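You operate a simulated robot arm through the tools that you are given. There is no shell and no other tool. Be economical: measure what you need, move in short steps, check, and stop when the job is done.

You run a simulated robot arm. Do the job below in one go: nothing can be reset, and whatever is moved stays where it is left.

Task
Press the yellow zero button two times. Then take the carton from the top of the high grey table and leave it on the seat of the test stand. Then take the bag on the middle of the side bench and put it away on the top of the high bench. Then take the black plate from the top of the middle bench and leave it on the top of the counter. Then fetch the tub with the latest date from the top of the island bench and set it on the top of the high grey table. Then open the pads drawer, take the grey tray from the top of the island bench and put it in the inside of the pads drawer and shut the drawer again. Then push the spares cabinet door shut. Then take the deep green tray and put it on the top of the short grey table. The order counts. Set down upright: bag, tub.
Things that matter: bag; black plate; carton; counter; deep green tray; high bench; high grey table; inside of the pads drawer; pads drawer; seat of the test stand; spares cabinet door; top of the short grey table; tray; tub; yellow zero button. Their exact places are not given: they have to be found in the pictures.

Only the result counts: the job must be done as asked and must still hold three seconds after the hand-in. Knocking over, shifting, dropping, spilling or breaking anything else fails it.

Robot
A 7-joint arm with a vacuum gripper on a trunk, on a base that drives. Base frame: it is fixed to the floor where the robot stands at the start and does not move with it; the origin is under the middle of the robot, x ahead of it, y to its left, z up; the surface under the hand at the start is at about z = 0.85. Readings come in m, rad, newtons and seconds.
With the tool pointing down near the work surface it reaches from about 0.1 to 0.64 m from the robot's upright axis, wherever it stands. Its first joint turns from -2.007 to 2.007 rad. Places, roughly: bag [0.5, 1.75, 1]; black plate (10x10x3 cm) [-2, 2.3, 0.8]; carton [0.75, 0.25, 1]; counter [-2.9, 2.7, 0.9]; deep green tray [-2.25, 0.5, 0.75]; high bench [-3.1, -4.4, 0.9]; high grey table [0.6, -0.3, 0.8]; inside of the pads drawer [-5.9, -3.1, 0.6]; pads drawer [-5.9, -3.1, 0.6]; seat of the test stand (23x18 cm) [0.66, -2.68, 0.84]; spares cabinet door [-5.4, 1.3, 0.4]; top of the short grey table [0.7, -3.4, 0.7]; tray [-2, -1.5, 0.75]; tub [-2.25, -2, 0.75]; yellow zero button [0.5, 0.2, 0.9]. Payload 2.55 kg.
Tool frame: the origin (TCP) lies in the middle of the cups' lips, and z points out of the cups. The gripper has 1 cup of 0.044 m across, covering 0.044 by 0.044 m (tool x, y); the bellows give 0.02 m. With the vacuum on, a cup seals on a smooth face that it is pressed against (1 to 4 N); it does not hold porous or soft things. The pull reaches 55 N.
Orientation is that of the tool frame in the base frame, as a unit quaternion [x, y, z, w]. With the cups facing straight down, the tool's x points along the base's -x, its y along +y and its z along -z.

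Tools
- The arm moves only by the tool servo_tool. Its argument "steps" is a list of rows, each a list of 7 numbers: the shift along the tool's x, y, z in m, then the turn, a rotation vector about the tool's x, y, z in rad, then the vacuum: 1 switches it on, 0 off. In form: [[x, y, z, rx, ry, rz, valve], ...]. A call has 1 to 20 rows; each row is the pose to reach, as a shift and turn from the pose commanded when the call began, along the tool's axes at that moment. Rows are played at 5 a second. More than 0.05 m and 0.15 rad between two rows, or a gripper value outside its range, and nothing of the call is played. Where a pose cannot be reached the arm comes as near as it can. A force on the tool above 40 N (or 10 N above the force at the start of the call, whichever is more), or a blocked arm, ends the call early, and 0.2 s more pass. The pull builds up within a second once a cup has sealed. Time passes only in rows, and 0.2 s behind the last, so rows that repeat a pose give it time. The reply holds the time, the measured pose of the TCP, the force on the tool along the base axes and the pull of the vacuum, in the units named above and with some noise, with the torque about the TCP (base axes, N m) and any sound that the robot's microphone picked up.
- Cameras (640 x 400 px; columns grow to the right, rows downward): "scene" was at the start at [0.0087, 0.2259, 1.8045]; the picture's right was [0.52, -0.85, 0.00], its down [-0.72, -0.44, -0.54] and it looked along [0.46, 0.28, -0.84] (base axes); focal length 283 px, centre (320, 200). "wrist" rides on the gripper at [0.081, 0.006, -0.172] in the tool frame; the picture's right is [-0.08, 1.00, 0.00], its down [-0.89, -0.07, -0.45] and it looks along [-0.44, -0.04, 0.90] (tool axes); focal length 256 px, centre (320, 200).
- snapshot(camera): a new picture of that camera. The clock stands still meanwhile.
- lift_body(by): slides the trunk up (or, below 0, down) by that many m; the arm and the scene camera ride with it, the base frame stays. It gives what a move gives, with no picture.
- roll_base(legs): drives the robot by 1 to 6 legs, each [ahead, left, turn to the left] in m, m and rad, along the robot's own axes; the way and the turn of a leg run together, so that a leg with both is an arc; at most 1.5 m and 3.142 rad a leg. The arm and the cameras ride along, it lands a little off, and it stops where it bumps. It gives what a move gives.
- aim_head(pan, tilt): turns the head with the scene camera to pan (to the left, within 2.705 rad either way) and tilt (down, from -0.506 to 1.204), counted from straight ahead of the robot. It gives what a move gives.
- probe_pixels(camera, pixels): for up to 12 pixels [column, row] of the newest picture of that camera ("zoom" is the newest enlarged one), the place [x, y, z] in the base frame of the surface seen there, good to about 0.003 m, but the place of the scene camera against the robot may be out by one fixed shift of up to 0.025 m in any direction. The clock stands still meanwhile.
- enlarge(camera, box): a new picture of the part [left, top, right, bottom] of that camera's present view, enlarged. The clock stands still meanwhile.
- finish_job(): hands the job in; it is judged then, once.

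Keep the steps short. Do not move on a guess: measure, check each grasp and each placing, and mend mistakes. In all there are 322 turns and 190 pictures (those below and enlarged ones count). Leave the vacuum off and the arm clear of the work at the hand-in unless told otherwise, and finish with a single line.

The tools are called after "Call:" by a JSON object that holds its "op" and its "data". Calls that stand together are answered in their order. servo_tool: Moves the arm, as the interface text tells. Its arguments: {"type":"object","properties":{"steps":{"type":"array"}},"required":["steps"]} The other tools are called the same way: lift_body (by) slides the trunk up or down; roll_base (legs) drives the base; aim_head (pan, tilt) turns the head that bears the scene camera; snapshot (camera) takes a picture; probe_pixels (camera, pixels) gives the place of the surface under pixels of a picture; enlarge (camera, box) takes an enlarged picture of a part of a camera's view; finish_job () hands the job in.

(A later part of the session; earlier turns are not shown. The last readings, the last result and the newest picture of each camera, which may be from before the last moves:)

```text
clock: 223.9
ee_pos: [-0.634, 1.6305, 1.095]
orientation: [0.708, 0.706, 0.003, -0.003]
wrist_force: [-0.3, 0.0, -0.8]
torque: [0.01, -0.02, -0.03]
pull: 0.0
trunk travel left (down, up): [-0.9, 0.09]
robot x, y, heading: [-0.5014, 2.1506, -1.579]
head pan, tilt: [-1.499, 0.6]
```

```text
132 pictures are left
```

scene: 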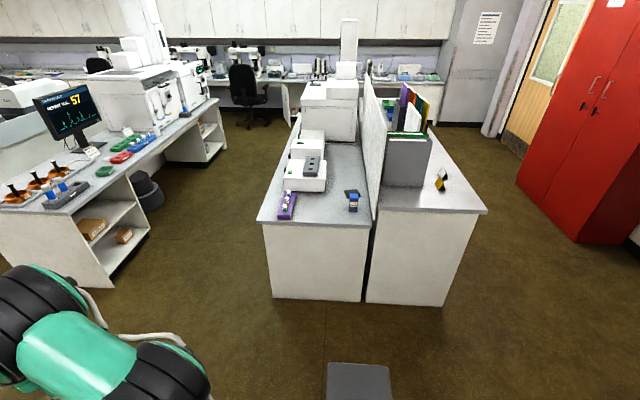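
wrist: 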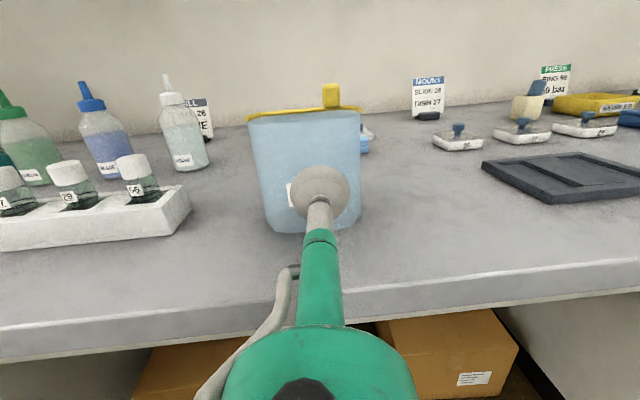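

Call:
{"op": "enlarge", "data": {"camera": "scene", "box": [250, 120, 400, 225]}}

Call:
{"op": "enlarge", "data": {"camera": "scene", "box": [370, 120, 500, 225]}}

Call:
{"op": "probe_pixels", "data": {"camera": "scene", "pixels": [[312, 165], [345, 194], [353, 205], [290, 205], [330, 205], [440, 200], [415, 190], [265, 222], [365, 222], [478, 210], [440, 182], [305, 185]]}}

```text
3.81 times, centred on (325, 172) of scene
```

zoom: 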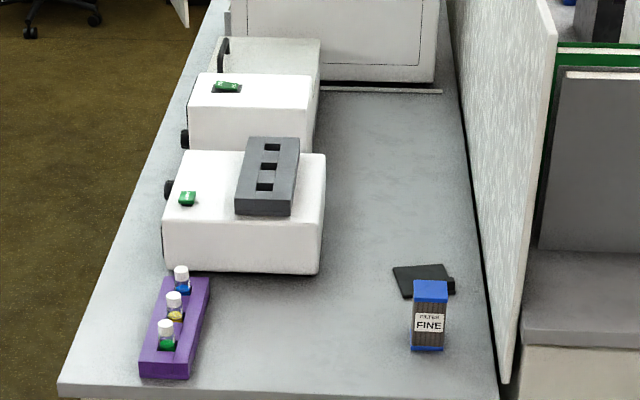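

```text
3.81 times, centred on (435, 172) of scene
```

zoom: 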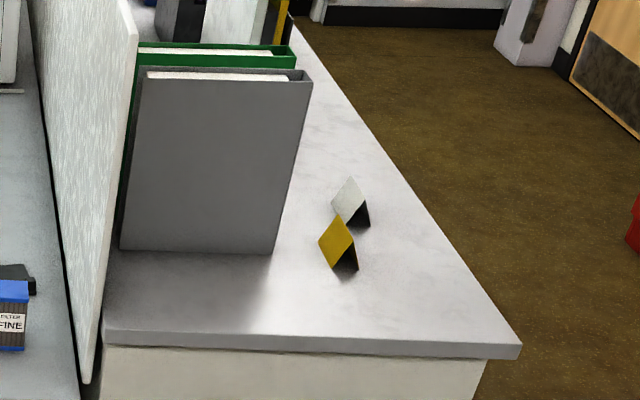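

```text
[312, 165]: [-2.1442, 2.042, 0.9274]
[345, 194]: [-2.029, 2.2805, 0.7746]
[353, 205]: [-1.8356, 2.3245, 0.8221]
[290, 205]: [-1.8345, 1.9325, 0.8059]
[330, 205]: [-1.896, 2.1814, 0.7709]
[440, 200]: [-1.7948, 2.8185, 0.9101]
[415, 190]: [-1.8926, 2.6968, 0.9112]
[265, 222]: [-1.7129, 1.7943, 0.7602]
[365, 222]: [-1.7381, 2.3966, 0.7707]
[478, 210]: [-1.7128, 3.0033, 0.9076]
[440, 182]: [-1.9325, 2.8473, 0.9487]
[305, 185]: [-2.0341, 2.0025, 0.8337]
```

The black plate lies at about (-2.02, 2.29, 0.77), behind a "FINE" filter box. I'll turn to face the bench end, approach and look from above.

Call:
{"op": "roll_base", "data": {"legs": [[0, 0, -1.563], [0.62, 0, 0]]}}

Call:
{"op": "aim_head", "data": {"pan": 0.0, "tilt": 0.9}}

Call:
{"op": "snapshot", "data": {"camera": "scene"}}

Call:
{"op": "snapshot", "data": {"camera": "wrist"}}

```text
clock: 231.2
ee_pos: [-1.6375, 2.2496, 1.0944]
orientation: [1.0, 0.013, 0.004, 0.0]
wrist_force: [-0.6, 0.9, -0.1]
torque: [0.01, -0.01, 0.01]
pull: 0.1
trunk travel left (down, up): [-0.9, 0.09]
robot x, y, heading: [-1.1177, 2.1336, -3.114]
head pan, tilt: [-1.499, 0.6]
```

```text
clock: 232.8
ee_pos: [-1.6382, 2.2502, 1.0947]
orientation: [1.0, 0.013, 0.004, 0.0]
wrist_force: [0.3, -0.2, -0.9]
torque: [0.02, 0.01, -0.02]
pull: 0.1
trunk travel left (down, up): [-0.9, 0.09]
robot x, y, heading: [-1.1199, 2.1323, -3.109]
head pan, tilt: [0.0, 0.901]
```

```text
129 pictures are left
```

scene: 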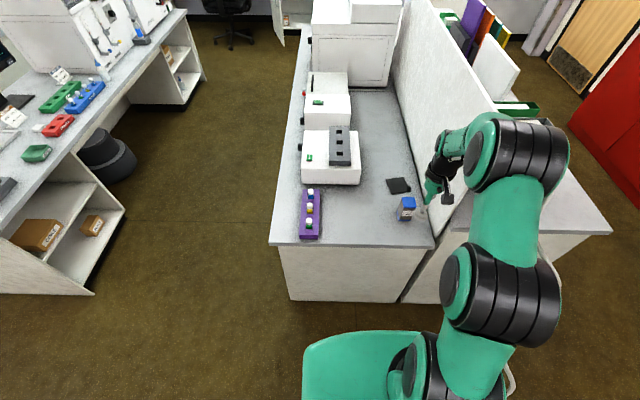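

```text
128 pictures are left
```

wrist: 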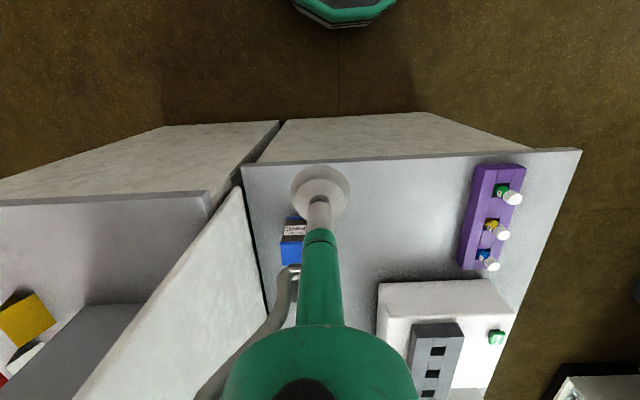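

Call:
{"op": "probe_pixels", "data": {"camera": "scene", "pixels": [[398, 185], [390, 185], [408, 190], [405, 208], [408, 200], [440, 60], [425, 150], [437, 240], [370, 235], [370, 200], [398, 179], [440, 355]]}}

Call:
{"op": "enlarge", "data": {"camera": "scene", "box": [370, 150, 460, 240]}}

Call:
{"op": "probe_pixels", "data": {"camera": "wrist", "pixels": [[294, 250], [291, 230], [262, 300], [250, 170], [350, 160], [380, 240], [300, 200]]}}

```text
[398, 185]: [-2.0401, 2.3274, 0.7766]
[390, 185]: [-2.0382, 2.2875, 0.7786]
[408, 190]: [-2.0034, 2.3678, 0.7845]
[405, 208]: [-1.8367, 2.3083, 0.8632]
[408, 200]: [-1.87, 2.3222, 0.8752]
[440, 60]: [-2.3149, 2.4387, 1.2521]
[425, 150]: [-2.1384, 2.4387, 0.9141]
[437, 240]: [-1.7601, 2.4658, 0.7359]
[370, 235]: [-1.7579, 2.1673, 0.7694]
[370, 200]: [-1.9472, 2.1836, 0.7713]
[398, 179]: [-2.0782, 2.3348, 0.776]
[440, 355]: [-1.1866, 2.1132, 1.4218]
```

```text
4.44 times, centred on (415, 195) of scene
```

zoom: 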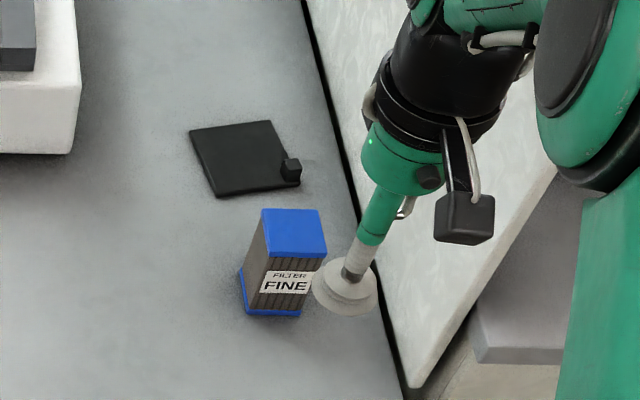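

```text
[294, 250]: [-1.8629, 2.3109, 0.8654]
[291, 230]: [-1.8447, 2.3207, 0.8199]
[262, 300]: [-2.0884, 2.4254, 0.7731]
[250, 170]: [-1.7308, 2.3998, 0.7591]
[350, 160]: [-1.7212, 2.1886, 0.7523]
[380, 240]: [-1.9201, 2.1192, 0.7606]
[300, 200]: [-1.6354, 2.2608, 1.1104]
```

Call:
{"op": "probe_pixels", "data": {"camera": "wrist", "pixels": [[345, 22], [300, 10], [390, 8], [345, 14], [345, 27], [440, 113], [300, 120]]}}

```text
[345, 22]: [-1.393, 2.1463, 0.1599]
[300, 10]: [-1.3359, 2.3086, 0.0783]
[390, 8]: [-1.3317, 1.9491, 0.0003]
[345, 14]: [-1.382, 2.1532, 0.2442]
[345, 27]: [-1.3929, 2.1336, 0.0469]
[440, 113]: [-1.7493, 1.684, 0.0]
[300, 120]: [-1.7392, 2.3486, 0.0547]
```

The base's front is 0.275 m ahead of its middle and the bench panel is at x ≈ -1.74, so I can get to robot x ≈ -1.43. I'll bring the tool in line first, then slide right 0.1 m and drive ahead.

Call:
{"op": "servo_tool", "data": {"steps": [[0, 0.04, -0.02, 0, 0, 0, 0], [0, 0.08, -0.03, 0, 0, 0, 0], [0, 0.1, -0.03, 0, 0, 0, 0]]}}

Call:
{"op": "roll_base", "data": {"legs": [[0, -0.1, -0.03], [0.305, 0, 0]]}}

Call:
{"op": "snapshot", "data": {"camera": "scene"}}

Call:
{"op": "snapshot", "data": {"camera": "wrist"}}

```text
clock: 233.6
ee_pos: [-1.6355, 2.1489, 1.1238]
orientation: [1.0, 0.012, 0.004, -0.001]
wrist_force: [0.3, -0.1, 0.0]
torque: [0.0, -0.01, -0.02]
pull: 0.2
trunk travel left (down, up): [-0.9, 0.09]
robot x, y, heading: [-1.1181, 2.1328, -3.119]
head pan, tilt: [0.0, 0.901]
```

```text
clock: 236.4
ee_pos: [-1.9382, 2.2649, 1.1246]
orientation: [1.0, 0.0, 0.004, 0.0]
wrist_force: [0.0, 0.6, 0.1]
torque: [0.01, 0.01, 0.0]
pull: 0.1
trunk travel left (down, up): [-0.9, 0.09]
robot x, y, heading: [-1.4227, 2.2309, 3.135]
head pan, tilt: [0.0, 0.901]
```

```text
126 pictures are left
```

scene: 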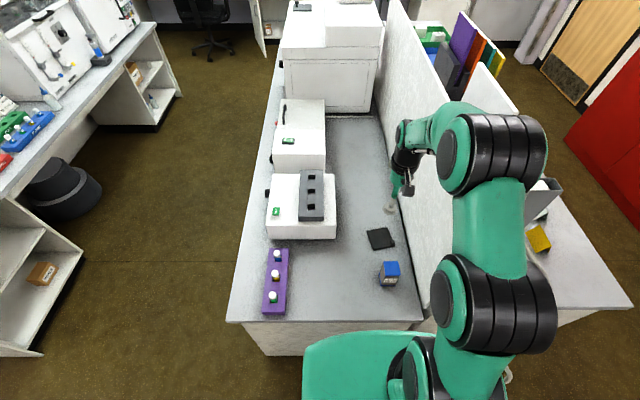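

```text
125 pictures are left
```

wrist: 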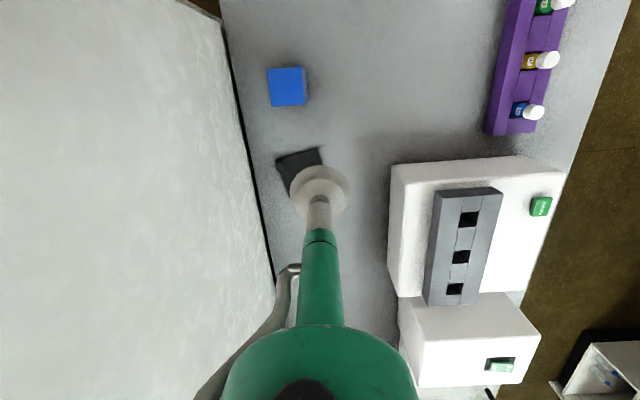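

Call:
{"op": "probe_pixels", "data": {"camera": "scene", "pixels": [[380, 239], [368, 232], [387, 229], [394, 246], [373, 249]]}}

Call:
{"op": "probe_pixels", "data": {"camera": "wrist", "pixels": [[300, 162], [278, 160], [318, 149], [287, 180], [285, 90]]}}

Call:
{"op": "enlarge", "data": {"camera": "wrist", "box": [250, 130, 360, 220]}}

```text
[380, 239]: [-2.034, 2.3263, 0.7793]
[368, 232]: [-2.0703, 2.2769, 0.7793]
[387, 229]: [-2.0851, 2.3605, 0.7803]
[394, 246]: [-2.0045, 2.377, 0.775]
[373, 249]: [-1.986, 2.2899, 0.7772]
```

```text
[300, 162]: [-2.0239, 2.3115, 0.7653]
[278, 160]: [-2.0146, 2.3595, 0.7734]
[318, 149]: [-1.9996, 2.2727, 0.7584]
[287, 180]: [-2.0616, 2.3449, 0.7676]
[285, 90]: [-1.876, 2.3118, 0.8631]
```

```text
4.44 times, centred on (305, 175) of wrist
```

zoom: 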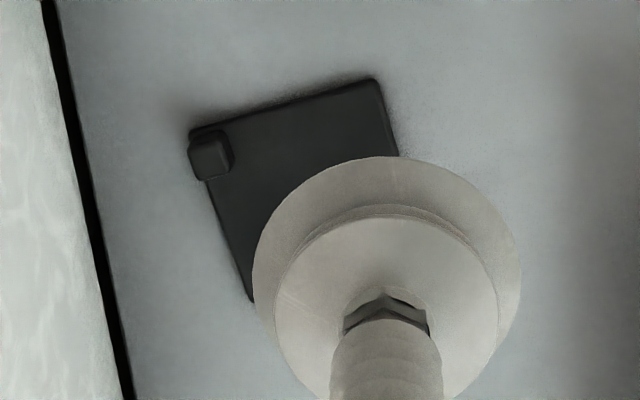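

The scene shift is the same in base axes here, so the plate's centre is (-2.045, 2.309) with its top at 0.767. I'll move above it and go down to z ≈ 0.80.

Call:
{"op": "servo_tool", "data": {"steps": [[-0.025, -0.01, 0.04, 0, 0, 0, 0], [-0.05, -0.02, 0.08, 0, 0, 0, 0], [-0.075, -0.03, 0.12, 0, 0, 0, 0], [-0.1, -0.04, 0.16, 0, 0, 0, 0], [-0.107, -0.044, 0.2, 0, 0, 0, 0], [-0.107, -0.044, 0.245, 0, 0, 0, 0], [-0.107, -0.044, 0.29, 0, 0, 0, 0], [-0.107, -0.044, 0.32, 0, 0, 0, 0], [-0.107, -0.044, 0.32, 0, 0, 0, 0]]}}

Call:
{"op": "enlarge", "data": {"camera": "wrist", "box": [230, 100, 410, 220]}}

Call:
{"op": "enlarge", "data": {"camera": "scene", "box": [340, 100, 480, 280]}}

```text
clock: 238.4
ee_pos: [-2.0421, 2.3089, 0.8034]
orientation: [1.0, 0.0, 0.003, 0.0]
wrist_force: [0.0, 0.2, -0.5]
torque: [0.01, -0.01, 0.0]
pull: 0.0
trunk travel left (down, up): [-0.9, 0.09]
robot x, y, heading: [-1.425, 2.2308, 3.144]
head pan, tilt: [0.0, 0.901]
```

```text
3.33 times, centred on (320, 160) of wrist
```

zoom: 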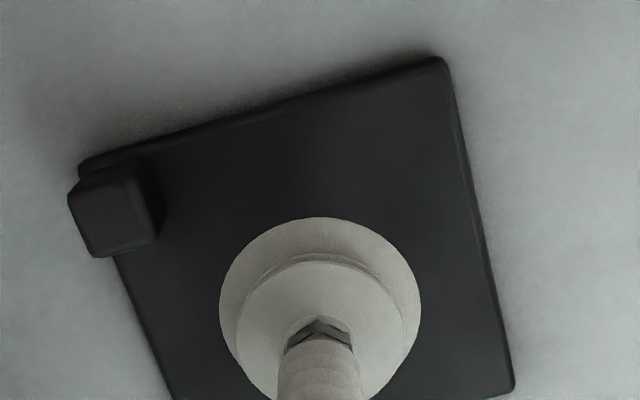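

```text
2.22 times, centred on (410, 190) of scene
```

zoom: 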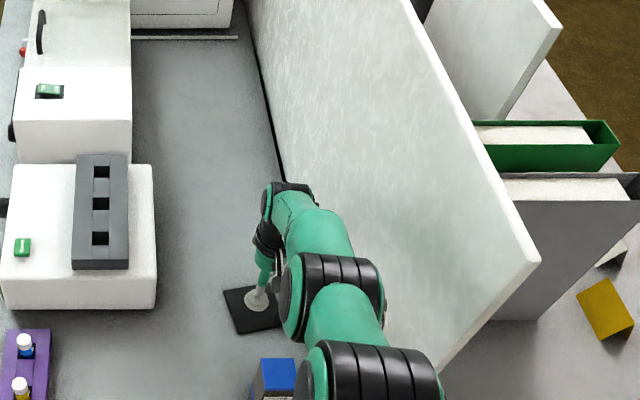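

Centred on the plate. I'll go down with vacuum on.

Call:
{"op": "servo_tool", "data": {"steps": [[0, 0, 0.02, 0, 0, 0, 1], [0, 0, 0.033, 0, 0, 0, 1], [0, 0, 0.038, 0, 0, 0, 1], [0, 0, 0.041, 0, 0, 0, 1], [0, 0, 0.041, 0, 0, 0, 1], [0, 0, 0.041, 0, 0, 0, 1], [0, 0, 0.041, 0, 0, 0, 1]]}}

```text
clock: 240.0
ee_pos: [-2.0475, 2.3121, 0.7871]
orientation: [1.0, -0.002, -0.008, -0.002]
wrist_force: [0.4, 0.1, -0.5]
torque: [0.0, -0.02, 0.0]
pull: 55.6
out of reach, approached as far as the arm can: row 2, 3, 4, 5, 6, 7
trunk travel left (down, up): [-0.9, 0.09]
robot x, y, heading: [-1.4188, 2.2308, 3.138]
head pan, tilt: [0.0, 0.901]
```

It sealed (pull 55.6 N) although the arm stopped short. I'll lift and check.

Call:
{"op": "servo_tool", "data": {"steps": [[0, 0, -0.02, 0, 0, 0, 1], [0, 0, -0.06, 0, 0, 0, 1], [0, 0, -0.1, 0, 0, 0, 1], [0.01, 0.0, -0.14, 0, 0, 0, 1], [0.02, 0.0, -0.18, 0, 0, 0, 1], [0.02, 0.0, -0.2, 0, 0, 0, 1], [0.02, 0, -0.2, 0, 0, 0, 1]]}}

Call:
{"op": "snapshot", "data": {"camera": "wrist"}}

```text
clock: 241.6
ee_pos: [-2.0144, 2.3073, 0.9689]
orientation: [1.0, 0.0, 0.004, 0.0]
wrist_force: [0.2, -0.5, -1.3]
torque: [-0.04, 0.04, -0.01]
pull: 54.5
trunk travel left (down, up): [-0.9, 0.09]
robot x, y, heading: [-1.4249, 2.2265, 3.138]
head pan, tilt: [0.0, 0.901]
```

```text
121 pictures are left
```

wrist: 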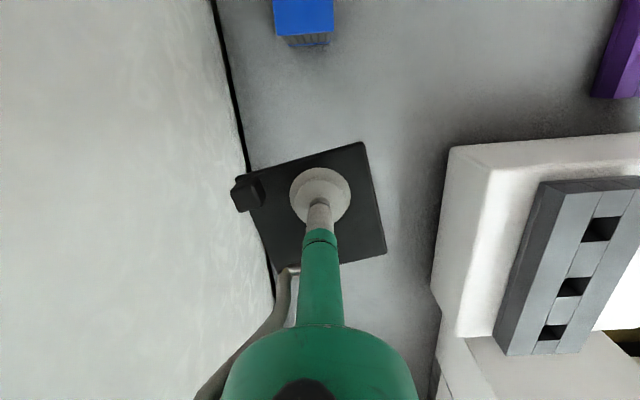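

The plate is held. I'll raise it, back out past the divider's end, then slide right to the counter.

Call:
{"op": "servo_tool", "data": {"steps": [[0.02, 0.0, -0.04, 0, 0, 0, 1], [0.04, 0.0, -0.08, 0, 0, 0, 1], [0.06, 0.0, -0.12, 0, 0, 0, 1], [0.06, 0.0, -0.12, 0, 0, 0, 1]]}}

Call:
{"op": "roll_base", "data": {"legs": [[-0.5, 0, 0], [0, -0.36, 0]]}}

Call:
{"op": "snapshot", "data": {"camera": "scene"}}

```text
clock: 242.6
ee_pos: [-1.955, 2.3073, 1.0905]
orientation: [1.0, 0.0, 0.005, 0.0]
wrist_force: [-1.0, 0.3, -1.3]
torque: [-0.04, 0.02, -0.06]
pull: 54.9
trunk travel left (down, up): [-0.9, 0.09]
robot x, y, heading: [-1.4245, 2.2323, 3.139]
head pan, tilt: [0.0, 0.901]
```

```text
clock: 247.5
ee_pos: [-1.4533, 2.6674, 1.0919]
orientation: [1.0, 0.0, 0.004, 0.0]
wrist_force: [-0.4, 0.0, -1.4]
torque: [-0.01, -0.01, 0.01]
pull: 55.7
trunk travel left (down, up): [-0.9, 0.09]
robot x, y, heading: [-0.921, 2.5925, 3.138]
head pan, tilt: [0.0, 0.901]
```

```text
120 pictures are left
```

scene: 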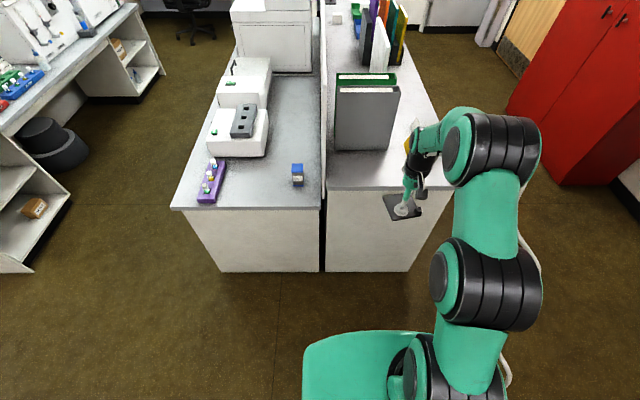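

Call:
{"op": "probe_pixels", "data": {"camera": "scene", "pixels": [[360, 170], [360, 155], [385, 150], [370, 185], [413, 140], [338, 150], [410, 165], [390, 165], [330, 180]]}}

```text
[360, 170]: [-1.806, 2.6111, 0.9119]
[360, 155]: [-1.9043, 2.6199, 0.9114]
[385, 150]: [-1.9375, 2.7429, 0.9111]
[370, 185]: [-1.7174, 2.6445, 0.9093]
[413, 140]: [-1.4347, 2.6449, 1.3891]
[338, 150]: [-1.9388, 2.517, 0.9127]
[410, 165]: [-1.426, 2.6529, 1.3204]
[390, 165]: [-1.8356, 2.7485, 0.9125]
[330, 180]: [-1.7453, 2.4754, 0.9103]
```

Call:
{"op": "roll_base", "data": {"legs": [[0.37, 0, 0]]}}

Call:
{"op": "servo_tool", "data": {"steps": [[0, 0.02, 0.04, 0, 0, 0, 1], [0, 0.02, 0.08, 0, 0, 0, 1], [0, 0.02, 0.12, 0, 0, 0, 1], [0, 0.02, 0.15, 0, 0, 0, 1], [0, 0.02, 0.15, 0, 0, 0, 1]]}}

Call:
{"op": "snapshot", "data": {"camera": "wrist"}}

Call:
{"op": "enlarge", "data": {"camera": "scene", "box": [320, 120, 480, 280]}}

```text
clock: 249.8
ee_pos: [-1.8234, 2.6691, 1.0914]
orientation: [1.0, -0.001, 0.005, 0.0]
wrist_force: [0.6, 0.6, 0.3]
torque: [0.0, 0.05, -0.03]
pull: 55.0
trunk travel left (down, up): [-0.9, 0.09]
robot x, y, heading: [-1.2883, 2.5923, 3.136]
head pan, tilt: [0.0, 0.901]
```

```text
clock: 251.0
ee_pos: [-1.8218, 2.6493, 0.9418]
orientation: [1.0, -0.002, 0.003, 0.0]
wrist_force: [0.3, -0.4, -0.5]
torque: [0.04, 0.06, -0.03]
pull: 55.3
trunk travel left (down, up): [-0.9, 0.09]
robot x, y, heading: [-1.2899, 2.5917, 3.138]
head pan, tilt: [0.0, 0.901]
```

```text
119 pictures are left
```

wrist: 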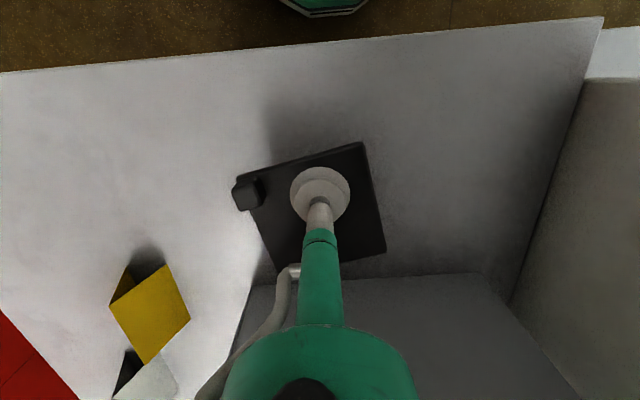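

```text
2.50 times, centred on (400, 200) of scene
```

zoom: 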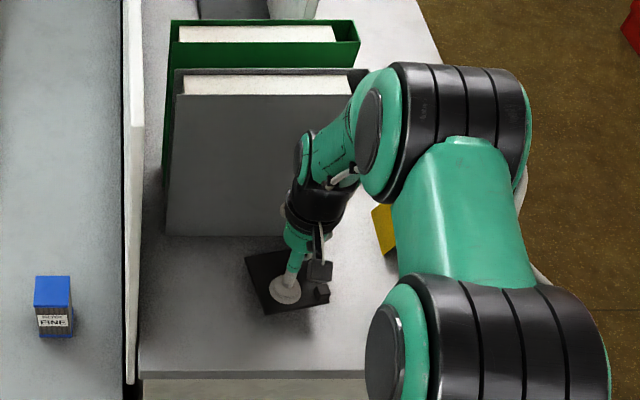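

Call:
{"op": "servo_tool", "data": {"steps": [[0, 0, 0.01, 0, 0, 0, 1], [0, 0, 0.02, 0, 0, 0, 1], [0, 0, 0.026, 0, 0, 0, 1], [0, 0, 0.026, 0, 0, 0, 1]]}}

Call:
{"op": "servo_tool", "data": {"steps": [[0, 0, 0.003, 0, 0, 0, 1], [0, 0, 0.006, 0, 0, 0, 1], [0, 0, 0.006, 0, 0, 0, 1]]}}

```text
clock: 252.0
ee_pos: [-1.8228, 2.6487, 0.9142]
orientation: [1.0, -0.001, 0.004, 0.0]
wrist_force: [-0.2, 0.2, 0.1]
torque: [-0.01, 0.04, 0.01]
pull: 55.2
trunk travel left (down, up): [-0.9, 0.09]
robot x, y, heading: [-1.2867, 2.591, 3.139]
head pan, tilt: [0.0, 0.901]
```

```text
clock: 252.8
ee_pos: [-1.8228, 2.6477, 0.9102]
orientation: [1.0, -0.001, 0.004, 0.001]
wrist_force: [0.6, -0.3, 0.5]
torque: [0.0, 0.0, -0.01]
pull: 55.0
trunk travel left (down, up): [-0.9, 0.09]
robot x, y, heading: [-1.2883, 2.5921, 3.134]
head pan, tilt: [0.0, 0.901]
```

Call:
{"op": "servo_tool", "data": {"steps": [[0, 0, 0.002, 0, 0, 0, 1], [0, 0, 0.004, 0, 0, 0, 1], [0, 0, 0.004, 0, 0, 0, 1]]}}

```text
clock: 253.6
ee_pos: [-1.8232, 2.6485, 0.9065]
orientation: [1.0, -0.002, 0.004, 0.0]
wrist_force: [-1.3, -0.2, 4.4]
torque: [-0.02, -0.56, -0.01]
pull: 54.5
trunk travel left (down, up): [-0.9, 0.09]
robot x, y, heading: [-1.2914, 2.5948, 3.138]
head pan, tilt: [0.0, 0.901]
```

The plate touches (4.4 N). I'll release and rise.

Call:
{"op": "servo_tool", "data": {"steps": [[0, 0, 0, 0, 0, 0, 0], [0, 0, 0, 0, 0, 0, 0], [0, 0, 0, 0, 0, 0, 0], [0, 0, 0, 0, 0, 0, 0], [0, 0, 0, 0, 0, 0, 0], [0, 0, -0.01, 0, 0, 0, 0], [0, 0, -0.04, 0, 0, 0, 0], [0, 0, -0.08, 0, 0, 0, 0], [0, 0, -0.12, 0, 0, 0, 0], [0, 0, -0.16, 0, 0, 0, 0], [0, 0, -0.19, 0, 0, 0, 0], [0, 0, -0.19, 0, 0, 0, 0]]}}

Call:
{"op": "snapshot", "data": {"camera": "wrist"}}

```text
clock: 256.2
ee_pos: [-1.824, 2.6482, 1.0952]
orientation: [1.0, -0.001, 0.005, 0.0]
wrist_force: [-0.2, 0.5, 0.6]
torque: [-0.01, -0.01, 0.02]
pull: 0.0
trunk travel left (down, up): [-0.9, 0.09]
robot x, y, heading: [-1.2911, 2.5911, 3.138]
head pan, tilt: [0.0, 0.901]
```

```text
117 pictures are left
```

wrist: 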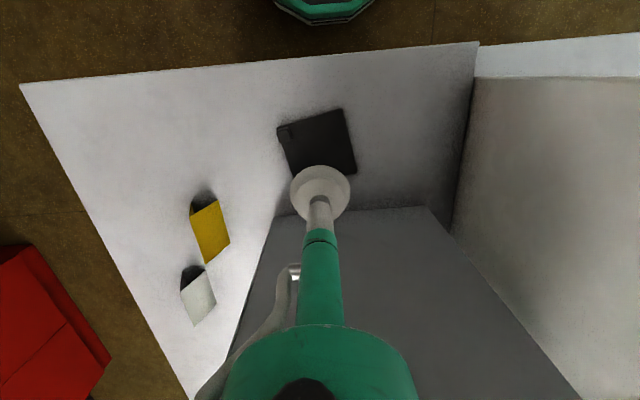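

The plate is on the counter. Next is the tub: I'll go back to the aisle, then down to y ≈ -2.9, face the island from its south side and slide along it.

Call:
{"op": "roll_base", "data": {"legs": [[-0.8, 0, 0], [0, 1.4, 0], [0, 1.4, 0], [0, 1.4, 0], [0, 1.3, 0], [0, 0, -1.567]]}}

Call:
{"op": "roll_base", "data": {"legs": [[0, 1.1, 0]]}}

Call:
{"op": "aim_head", "data": {"pan": 0.5, "tilt": 0.75}}

Call:
{"op": "snapshot", "data": {"camera": "scene"}}

```text
clock: 290.2
ee_pos: [-0.3628, -2.3717, 1.0957]
orientation: [0.714, -0.7, 0.002, 0.003]
wrist_force: [0.0, 0.3, 0.7]
torque: [-0.02, 0.01, -0.01]
pull: 0.0
trunk travel left (down, up): [-0.9, 0.09]
robot x, y, heading: [-0.4075, -2.905, 1.593]
head pan, tilt: [0.0, 0.901]
```

```text
clock: 295.9
ee_pos: [-1.4648, -2.39, 1.0956]
orientation: [0.713, -0.701, 0.004, 0.002]
wrist_force: [-1.0, 0.5, -0.4]
torque: [-0.02, -0.01, -0.01]
pull: 0.0
trunk travel left (down, up): [-0.9, 0.09]
robot x, y, heading: [-1.5094, -2.9285, 1.583]
head pan, tilt: [0.0, 0.901]
```

```text
clock: 296.8
ee_pos: [-1.4645, -2.3901, 1.0961]
orientation: [0.714, -0.7, 0.003, 0.002]
wrist_force: [-0.2, 0.0, -0.4]
torque: [-0.03, -0.01, -0.02]
pull: 0.1
trunk travel left (down, up): [-0.9, 0.09]
robot x, y, heading: [-1.5134, -2.9228, 1.588]
head pan, tilt: [0.499, 0.75]
```

```text
116 pictures are left
```

scene: 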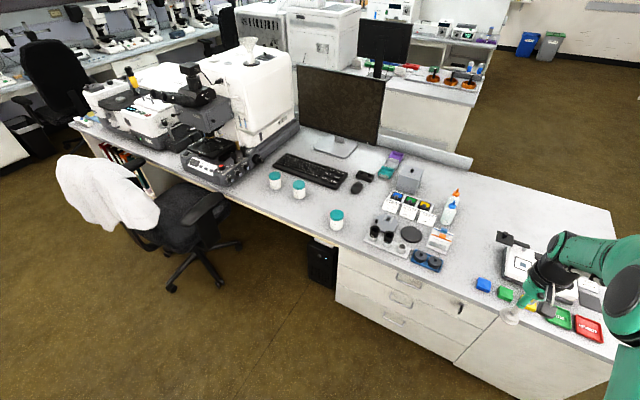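

Call:
{"op": "enlarge", "data": {"camera": "scene", "box": [255, 160, 355, 240]}}

Call:
{"op": "enlarge", "data": {"camera": "scene", "box": [350, 150, 480, 280]}}

Call:
{"op": "probe_pixels", "data": {"camera": "scene", "pixels": [[275, 175], [299, 184], [337, 214], [337, 226], [408, 172], [310, 230], [500, 310], [275, 188], [390, 170], [245, 210]]}}

```text
5.00 times, centred on (305, 200) of scene
```

zoom: 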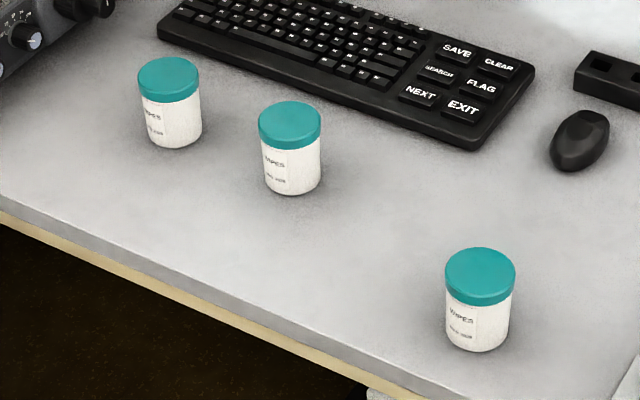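

```text
3.08 times, centred on (415, 215) of scene
```

zoom: 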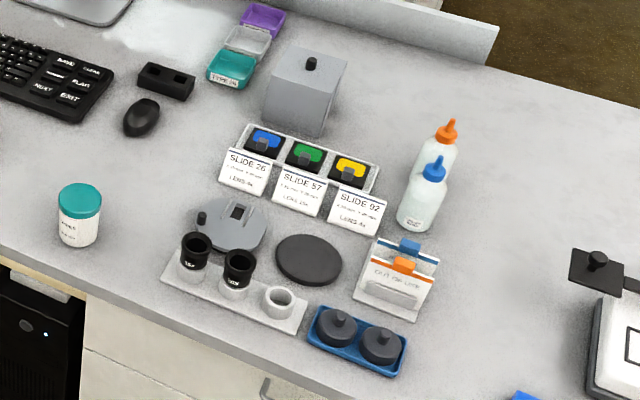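

```text
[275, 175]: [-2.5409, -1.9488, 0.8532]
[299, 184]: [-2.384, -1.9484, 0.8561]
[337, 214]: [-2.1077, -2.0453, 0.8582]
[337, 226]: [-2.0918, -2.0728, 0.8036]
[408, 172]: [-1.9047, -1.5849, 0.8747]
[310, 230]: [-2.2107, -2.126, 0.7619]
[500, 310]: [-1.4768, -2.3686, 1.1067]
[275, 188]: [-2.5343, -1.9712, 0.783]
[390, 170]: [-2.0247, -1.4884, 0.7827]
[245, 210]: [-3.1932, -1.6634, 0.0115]
```

Three WIPES tubs, with dates on the labels. I'll zoom tightly on each.

Call:
{"op": "enlarge", "data": {"camera": "scene", "box": [267, 168, 287, 192]}}

Call:
{"op": "enlarge", "data": {"camera": "scene", "box": [290, 178, 310, 202]}}

Call:
{"op": "enlarge", "data": {"camera": "scene", "box": [326, 208, 346, 232]}}

```text
16.00 times, centred on (277, 180) of scene
```

zoom: 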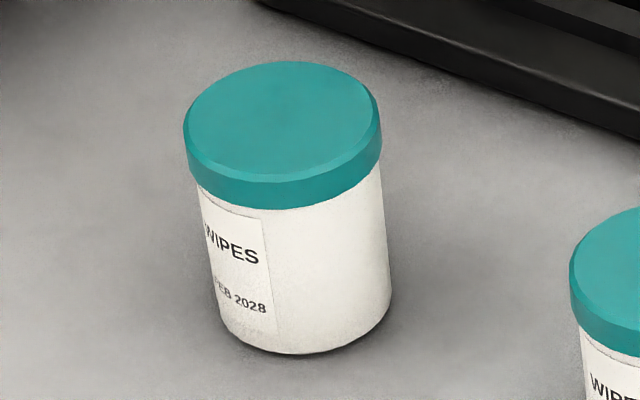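

```text
16.00 times, centred on (300, 190) of scene
```

zoom: 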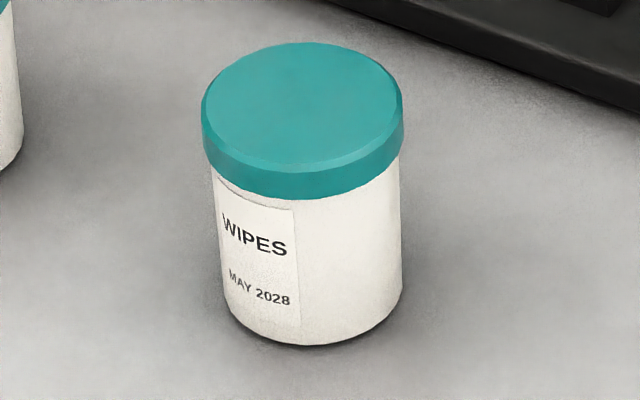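

```text
16.00 times, centred on (336, 220) of scene
```

zoom: 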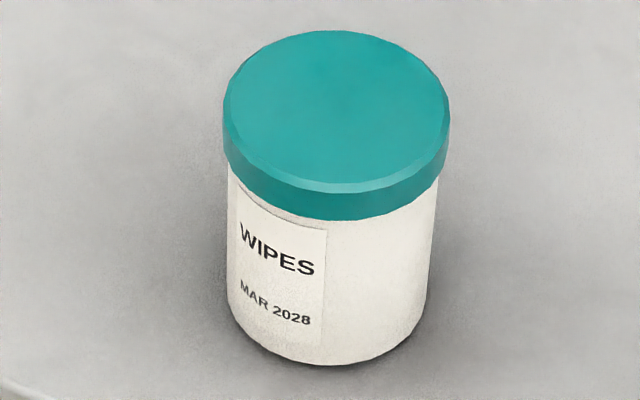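

They read FEB(?) 2028, MAY 2028 and MAR 2028, so MAY (the middle one) seems the latest. I'll check the chair's extent before driving in, and look again later at the first label.

Call:
{"op": "probe_pixels", "data": {"camera": "scene", "pixels": [[241, 244], [226, 200], [172, 289], [206, 235], [320, 265], [310, 240], [270, 245], [135, 255], [222, 208]]}}

```text
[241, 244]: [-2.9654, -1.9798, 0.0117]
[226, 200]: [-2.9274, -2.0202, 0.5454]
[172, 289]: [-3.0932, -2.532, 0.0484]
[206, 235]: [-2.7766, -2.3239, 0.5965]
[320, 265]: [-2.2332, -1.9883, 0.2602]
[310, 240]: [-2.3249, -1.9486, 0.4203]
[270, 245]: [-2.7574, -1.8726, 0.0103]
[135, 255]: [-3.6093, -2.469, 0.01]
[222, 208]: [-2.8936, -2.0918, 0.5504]
```

The chair stays left of x ≈ -2.78. I'll slide left 0.82 m and drive ahead 0.33 m to reach the MAY tub.

Call:
{"op": "roll_base", "data": {"legs": [[0, 0.82, -0.015], [0.34, 0, 0]]}}

Call:
{"op": "aim_head", "data": {"pan": 0.3, "tilt": 1.0}}

Call:
{"op": "snapshot", "data": {"camera": "scene"}}

Call:
{"op": "snapshot", "data": {"camera": "wrist"}}

```text
clock: 303.0
ee_pos: [-2.2662, -2.0553, 1.0955]
orientation: [-0.706, 0.708, -0.003, -0.004]
wrist_force: [0.8, 0.4, -0.3]
torque: [0.01, -0.04, 0.01]
pull: 0.1
trunk travel left (down, up): [-0.9, 0.09]
robot x, y, heading: [-2.3265, -2.5889, 1.565]
head pan, tilt: [0.499, 0.75]
```

```text
clock: 303.8
ee_pos: [-2.2663, -2.0564, 1.096]
orientation: [-0.706, 0.708, -0.003, -0.003]
wrist_force: [-0.3, 0.1, -0.2]
torque: [0.03, -0.02, 0.0]
pull: 0.1
trunk travel left (down, up): [-0.9, 0.09]
robot x, y, heading: [-2.3225, -2.5905, 1.567]
head pan, tilt: [0.3, 1.0]
```

```text
110 pictures are left
```

scene: 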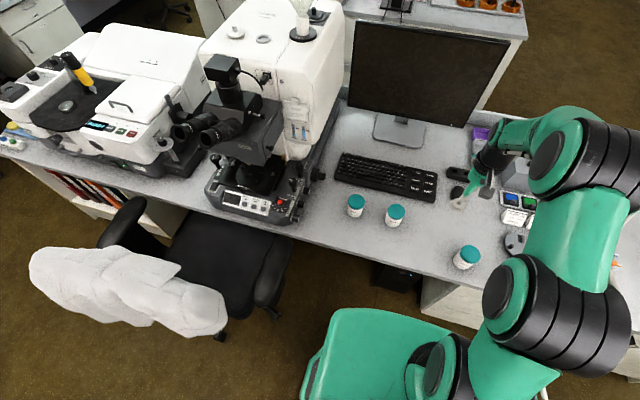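

```text
109 pictures are left
```

wrist: 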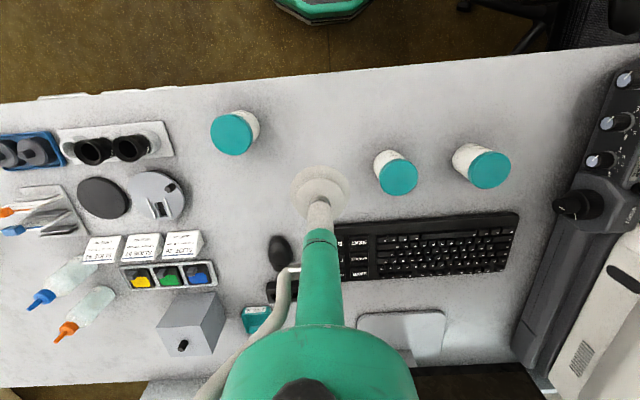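

Call:
{"op": "enlarge", "data": {"camera": "scene", "box": [344, 190, 370, 222]}}

Call:
{"op": "enlarge", "data": {"camera": "scene", "box": [382, 200, 408, 232]}}

Call:
{"op": "probe_pixels", "data": {"camera": "wrist", "pixels": [[398, 177], [388, 165], [398, 165], [398, 188], [386, 177], [410, 177], [489, 171], [231, 133]]}}

```text
12.50 times, centred on (357, 206) of scene
```

zoom: 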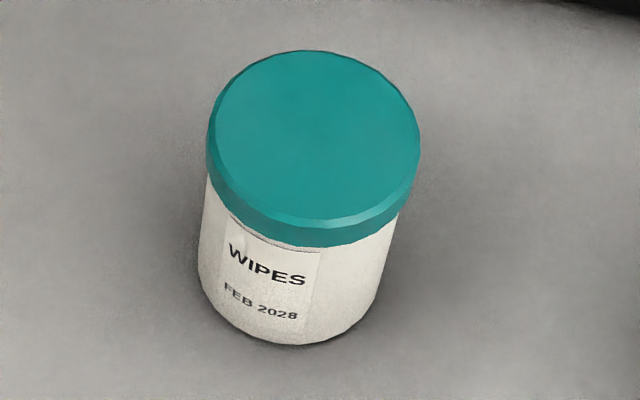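

```text
12.50 times, centred on (395, 216) of scene
```

zoom: 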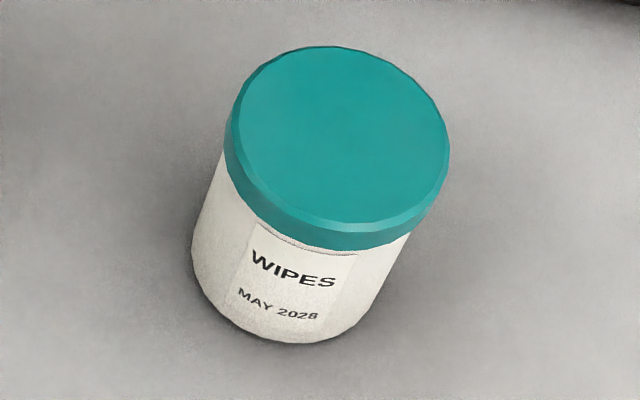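

```text
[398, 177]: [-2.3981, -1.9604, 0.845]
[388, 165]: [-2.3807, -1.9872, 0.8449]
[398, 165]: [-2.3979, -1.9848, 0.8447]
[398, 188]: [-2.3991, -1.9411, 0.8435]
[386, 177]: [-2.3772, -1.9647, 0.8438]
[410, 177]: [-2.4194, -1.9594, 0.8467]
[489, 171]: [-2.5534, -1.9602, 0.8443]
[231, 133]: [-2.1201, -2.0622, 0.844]
```

MAY 2028 is confirmed; its lid centre is (-2.398, -1.962, 0.845). I'll drive 0.06 m closer for reach.

Call:
{"op": "roll_base", "data": {"legs": [[0.06, 0.05, 0]]}}

Call:
{"op": "snapshot", "data": {"camera": "wrist"}}

```text
clock: 304.8
ee_pos: [-2.3159, -1.9947, 1.096]
orientation: [-0.705, 0.709, -0.003, -0.003]
wrist_force: [-1.1, -0.1, 0.9]
torque: [-0.03, -0.04, -0.02]
pull: 0.1
trunk travel left (down, up): [-0.9, 0.09]
robot x, y, heading: [-2.3742, -2.5307, 1.562]
head pan, tilt: [0.3, 1.0]
```

```text
106 pictures are left
```

wrist: 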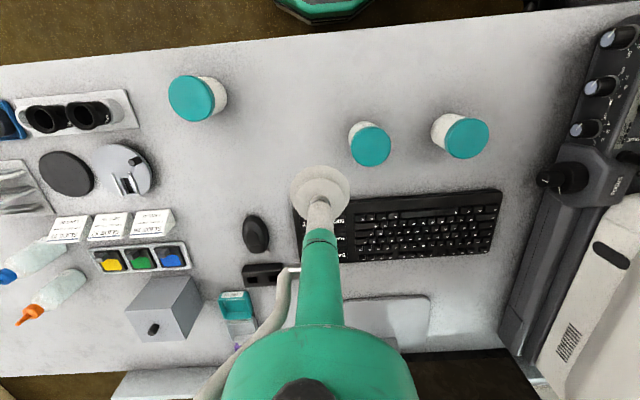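

Call:
{"op": "servo_tool", "data": {"steps": [[-0.012, 0.03, 0.035, 0, 0, 0, 0], [-0.024, 0.06, 0.07, 0, 0, 0, 0], [-0.033, 0.082, 0.1, 0, 0, 0, 0], [-0.033, 0.082, 0.145, 0, 0, 0, 0], [-0.033, 0.082, 0.19, 0, 0, 0, 0], [-0.033, 0.082, 0.215, 0, 0, 0, 0], [-0.033, 0.082, 0.215, 0, 0, 0, 0]]}}

Call:
{"op": "snapshot", "data": {"camera": "wrist"}}

```text
clock: 306.4
ee_pos: [-2.3975, -1.9642, 0.8793]
orientation: [-0.706, 0.709, -0.003, -0.003]
wrist_force: [1.4, -0.5, 0.7]
torque: [-0.02, 0.01, 0.0]
pull: 0.1
trunk travel left (down, up): [-0.9, 0.09]
robot x, y, heading: [-2.3737, -2.5296, 1.563]
head pan, tilt: [0.3, 1.0]
```

```text
105 pictures are left
```

wrist: 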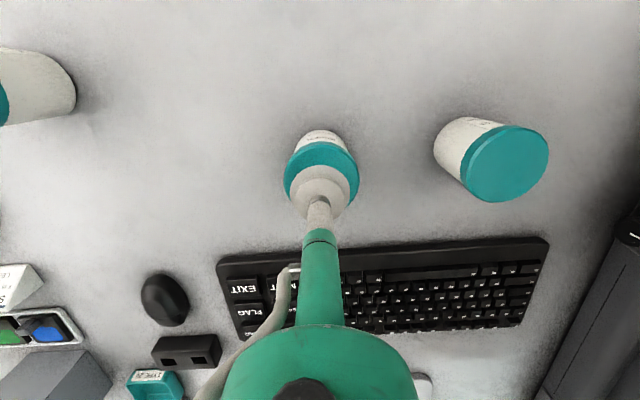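

Well centred on the lid. I'll go down with vacuum on and seal.

Call:
{"op": "servo_tool", "data": {"steps": [[0, 0, 0.02, 0, 0, 0, 1], [0, 0, 0.03, 0, 0, 0, 1], [0, 0, 0.036, 0, 0, 0, 1], [0, 0, 0.039, 0, 0, 0, 1], [0, 0, 0.039, 0, 0, 0, 1], [0, 0, 0.039, 0, 0, 0, 1], [0, 0, 0.039, 0, 0, 0, 1]]}}

Call:
{"op": "servo_tool", "data": {"steps": [[0, 0, -0.02, 0, 0, 0, 1], [0, 0, -0.06, 0, 0, 0, 1], [0, 0, -0.1, 0, 0, 0, 1], [0, 0, -0.14, 0, 0, 0, 1], [0, 0, -0.18, 0, 0, 0, 1], [0.02, 0, -0.2, 0, 0, 0, 1], [0.03, 0, -0.23, 0, 0, 0, 1], [0.03, 0, -0.23, 0, 0, 0, 1]]}}

Call:
{"op": "snapshot", "data": {"camera": "wrist"}}

```text
clock: 308.0
ee_pos: [-2.3969, -1.964, 0.844]
orientation: [-0.705, 0.709, -0.002, -0.001]
wrist_force: [1.2, -0.3, 14.3]
torque: [0.24, 0.16, -0.02]
pull: 54.7
trunk travel left (down, up): [-0.9, 0.09]
robot x, y, heading: [-2.3741, -2.526, 1.565]
head pan, tilt: [0.3, 1.0]
```

```text
clock: 309.8
ee_pos: [-2.3972, -1.9926, 1.0721]
orientation: [-0.705, 0.709, -0.002, -0.003]
wrist_force: [0.0, -0.2, -1.5]
torque: [-0.04, -0.02, 0.03]
pull: 55.0
trunk travel left (down, up): [-0.9, 0.09]
robot x, y, heading: [-2.3724, -2.5289, 1.565]
head pan, tilt: [0.3, 1.0]
```

```text
104 pictures are left
```

wrist: 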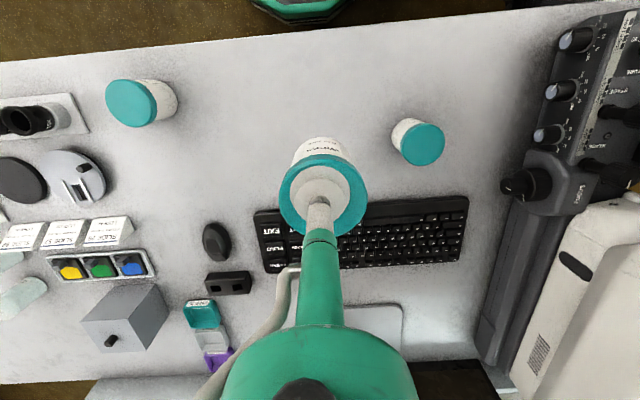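

I hold the MAY tub. I'll back off, return to the aisle and drive to the high grey table.

Call:
{"op": "roll_base", "data": {"legs": [[-0.35, 0, 0], [0, -1.0, 0], [0, -0.93, 0], [1.5, 0, 0], [1.45, 0, 0], [0, 0, -1.565]]}}

Call:
{"op": "aim_head", "data": {"pan": 0.2, "tilt": 0.9}}

Call:
{"op": "snapshot", "data": {"camera": "scene"}}

```text
clock: 339.0
ee_pos: [0.0644, 0.1077, 1.072]
orientation: [-0.015, 1.0, -0.001, -0.003]
wrist_force: [0.2, 0.2, -1.6]
torque: [0.02, 0.02, 0.01]
pull: 55.7
trunk travel left (down, up): [-0.9, 0.09]
robot x, y, heading: [-0.4693, 0.0677, 0.031]
head pan, tilt: [0.3, 1.0]
```

```text
clock: 339.7
ee_pos: [0.0634, 0.1086, 1.0715]
orientation: [-0.017, 1.0, 0.0, -0.003]
wrist_force: [0.6, -0.6, -0.7]
torque: [0.0, 0.01, 0.03]
pull: 54.7
trunk travel left (down, up): [-0.9, 0.09]
robot x, y, heading: [-0.4697, 0.0663, 0.035]
head pan, tilt: [0.201, 0.901]
```

```text
103 pictures are left
```

scene: 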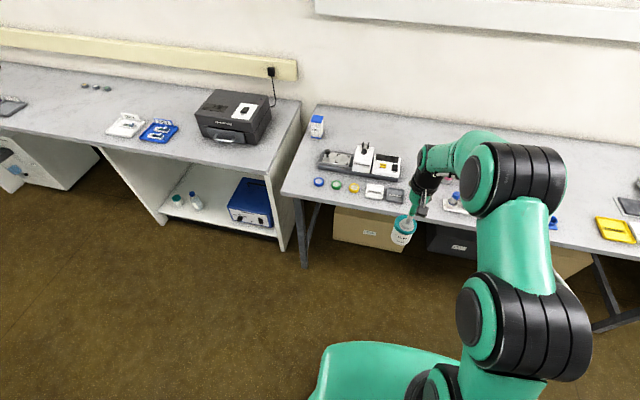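

I'll drive ahead to x ≈ 0.07, with the tub's bottom well above the devices.

Call:
{"op": "roll_base", "data": {"legs": [[0, 0, -0.033], [0.54, 0.03, 0]]}}

Call:
{"op": "snapshot", "data": {"camera": "wrist"}}

Call:
{"op": "snapshot", "data": {"camera": "scene"}}

```text
clock: 343.2
ee_pos: [0.6035, 0.1147, 1.0726]
orientation: [0.004, 1.0, 0.001, -0.004]
wrist_force: [0.2, -0.4, -1.2]
torque: [0.02, 0.03, -0.02]
pull: 54.7
trunk travel left (down, up): [-0.9, 0.09]
robot x, y, heading: [0.0681, 0.0897, -0.01]
head pan, tilt: [0.201, 0.901]
```

```text
102 pictures are left
```

wrist: 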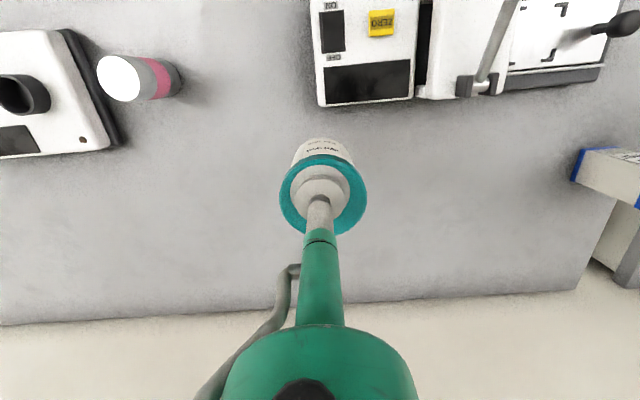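

```text
101 pictures are left
```

scene: 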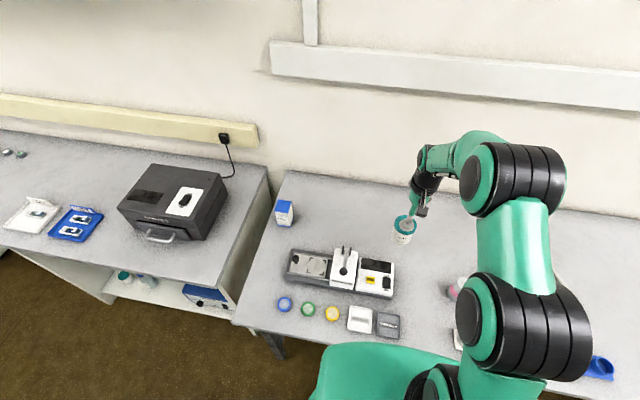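

Call:
{"op": "servo_tool", "data": {"steps": [[-0.03, 0, 0.02, 0, 0, 0, 1], [-0.045, 0, 0.055, 0, 0, 0, 1], [-0.045, 0, 0.09, 0, 0, 0, 1], [-0.045, 0, 0.115, 0, 0, 0, 1], [-0.045, 0, 0.122, 0, 0, 0, 1], [-0.045, 0, 0.122, 0, 0, 0, 1]]}}

Call:
{"op": "servo_tool", "data": {"steps": [[0, 0, 0.003, 0, 0, 0, 1], [0, 0, 0.006, 0, 0, 0, 1], [0, 0, 0.006, 0, 0, 0, 1]]}}

```text
clock: 344.6
ee_pos: [0.6483, 0.1134, 0.948]
orientation: [0.004, 1.0, 0.001, -0.004]
wrist_force: [0.3, -0.3, -1.2]
torque: [0.01, 0.06, 0.02]
pull: 54.9
trunk travel left (down, up): [-0.9, 0.09]
robot x, y, heading: [0.0689, 0.0895, -0.007]
head pan, tilt: [0.201, 0.901]
```

```text
clock: 345.4
ee_pos: [0.6475, 0.113, 0.9433]
orientation: [0.005, 1.0, 0.0, -0.004]
wrist_force: [-0.7, 0.2, -0.3]
torque: [0.0, -0.02, 0.01]
pull: 55.1
trunk travel left (down, up): [-0.9, 0.09]
robot x, y, heading: [0.0664, 0.0943, -0.01]
head pan, tilt: [0.201, 0.901]
```

Call:
{"op": "servo_tool", "data": {"steps": [[0, 0, 0.002, 0, 0, 0, 1], [0, 0, 0.004, 0, 0, 0, 1], [0, 0, 0.004, 0, 0, 0, 1]]}}

```text
clock: 346.2
ee_pos: [0.6484, 0.1133, 0.9402]
orientation: [0.004, 1.0, 0.0, -0.004]
wrist_force: [-0.5, -0.3, -0.5]
torque: [0.02, -0.01, 0.0]
pull: 54.7
trunk travel left (down, up): [-0.9, 0.09]
robot x, y, heading: [0.0705, 0.0933, -0.009]
head pan, tilt: [0.201, 0.901]
```

Call:
{"op": "servo_tool", "data": {"steps": [[0, 0, 0.002, 0, 0, 0, 1], [0, 0, 0.004, 0, 0, 0, 1], [0, 0, 0.004, 0, 0, 0, 1]]}}

```text
clock: 347.0
ee_pos: [0.648, 0.1134, 0.9362]
orientation: [0.004, 1.0, 0.0, -0.004]
wrist_force: [-0.8, 0.0, 0.2]
torque: [0.03, 0.01, 0.02]
pull: 54.8
trunk travel left (down, up): [-0.9, 0.09]
robot x, y, heading: [0.0706, 0.0958, -0.011]
head pan, tilt: [0.201, 0.901]
```

Call:
{"op": "servo_tool", "data": {"steps": [[0, 0, 0.002, 0, 0, 0, 1], [0, 0, 0.003, 0, 0, 0, 1], [0, 0, 0.003, 0, 0, 0, 1]]}}

Call:
{"op": "enlarge", "data": {"camera": "scene", "box": [360, 190, 450, 280]}}

```text
clock: 347.8
ee_pos: [0.6481, 0.1125, 0.9346]
orientation: [0.004, 1.0, 0.0, -0.003]
wrist_force: [-2.7, -1.2, 11.7]
torque: [-0.01, -0.22, -0.01]
pull: 55.2
trunk travel left (down, up): [-0.9, 0.09]
robot x, y, heading: [0.065, 0.0948, -0.009]
head pan, tilt: [0.201, 0.901]
```

```text
4.44 times, centred on (405, 235) of scene
```

zoom: 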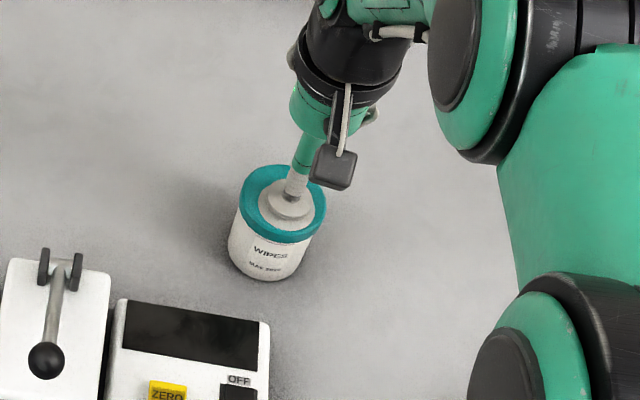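

Touchdown. I'll ease up 2 mm, release, wait and rise.

Call:
{"op": "servo_tool", "data": {"steps": [[0, 0, -0.001, 0, 0, 0, 0], [0, 0, -0.001, 0, 0, 0, 0], [0, 0, -0.001, 0, 0, 0, 0], [0, 0, -0.001, 0, 0, 0, 0], [0, 0, -0.001, 0, 0, 0, 0], [0, 0, -0.01, 0, 0, 0, 0], [0, 0, -0.03, 0, 0, 0, 0], [0, 0, -0.07, 0, 0, 0, 0], [0, 0, -0.11, 0, 0, 0, 0], [0.03, 0, -0.14, 0, 0, 0, 0], [0.06, 0, -0.16, 0, 0, 0, 0], [0.1, 0, -0.16, 0, 0, 0, 0], [0.1, 0, -0.16, 0, 0, 0, 0]]}}

Call:
{"op": "snapshot", "data": {"camera": "wrist"}}

```text
clock: 350.6
ee_pos: [0.5494, 0.1141, 1.0935]
orientation: [0.004, 1.0, -0.001, -0.005]
wrist_force: [0.2, 0.4, -1.0]
torque: [-0.01, 0.05, 0.0]
pull: 0.0
trunk travel left (down, up): [-0.9, 0.09]
robot x, y, heading: [0.0676, 0.0906, -0.015]
head pan, tilt: [0.201, 0.901]
```

```text
99 pictures are left
```

wrist: 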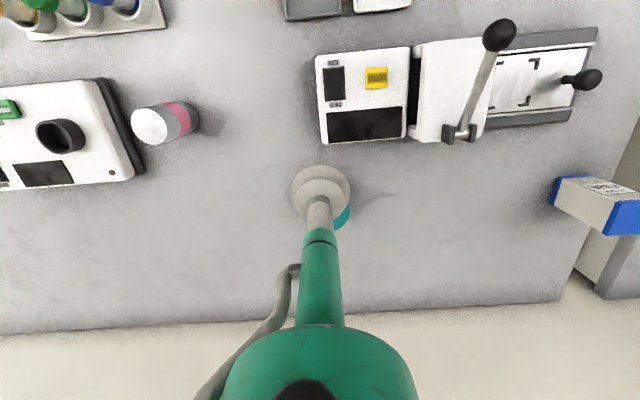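

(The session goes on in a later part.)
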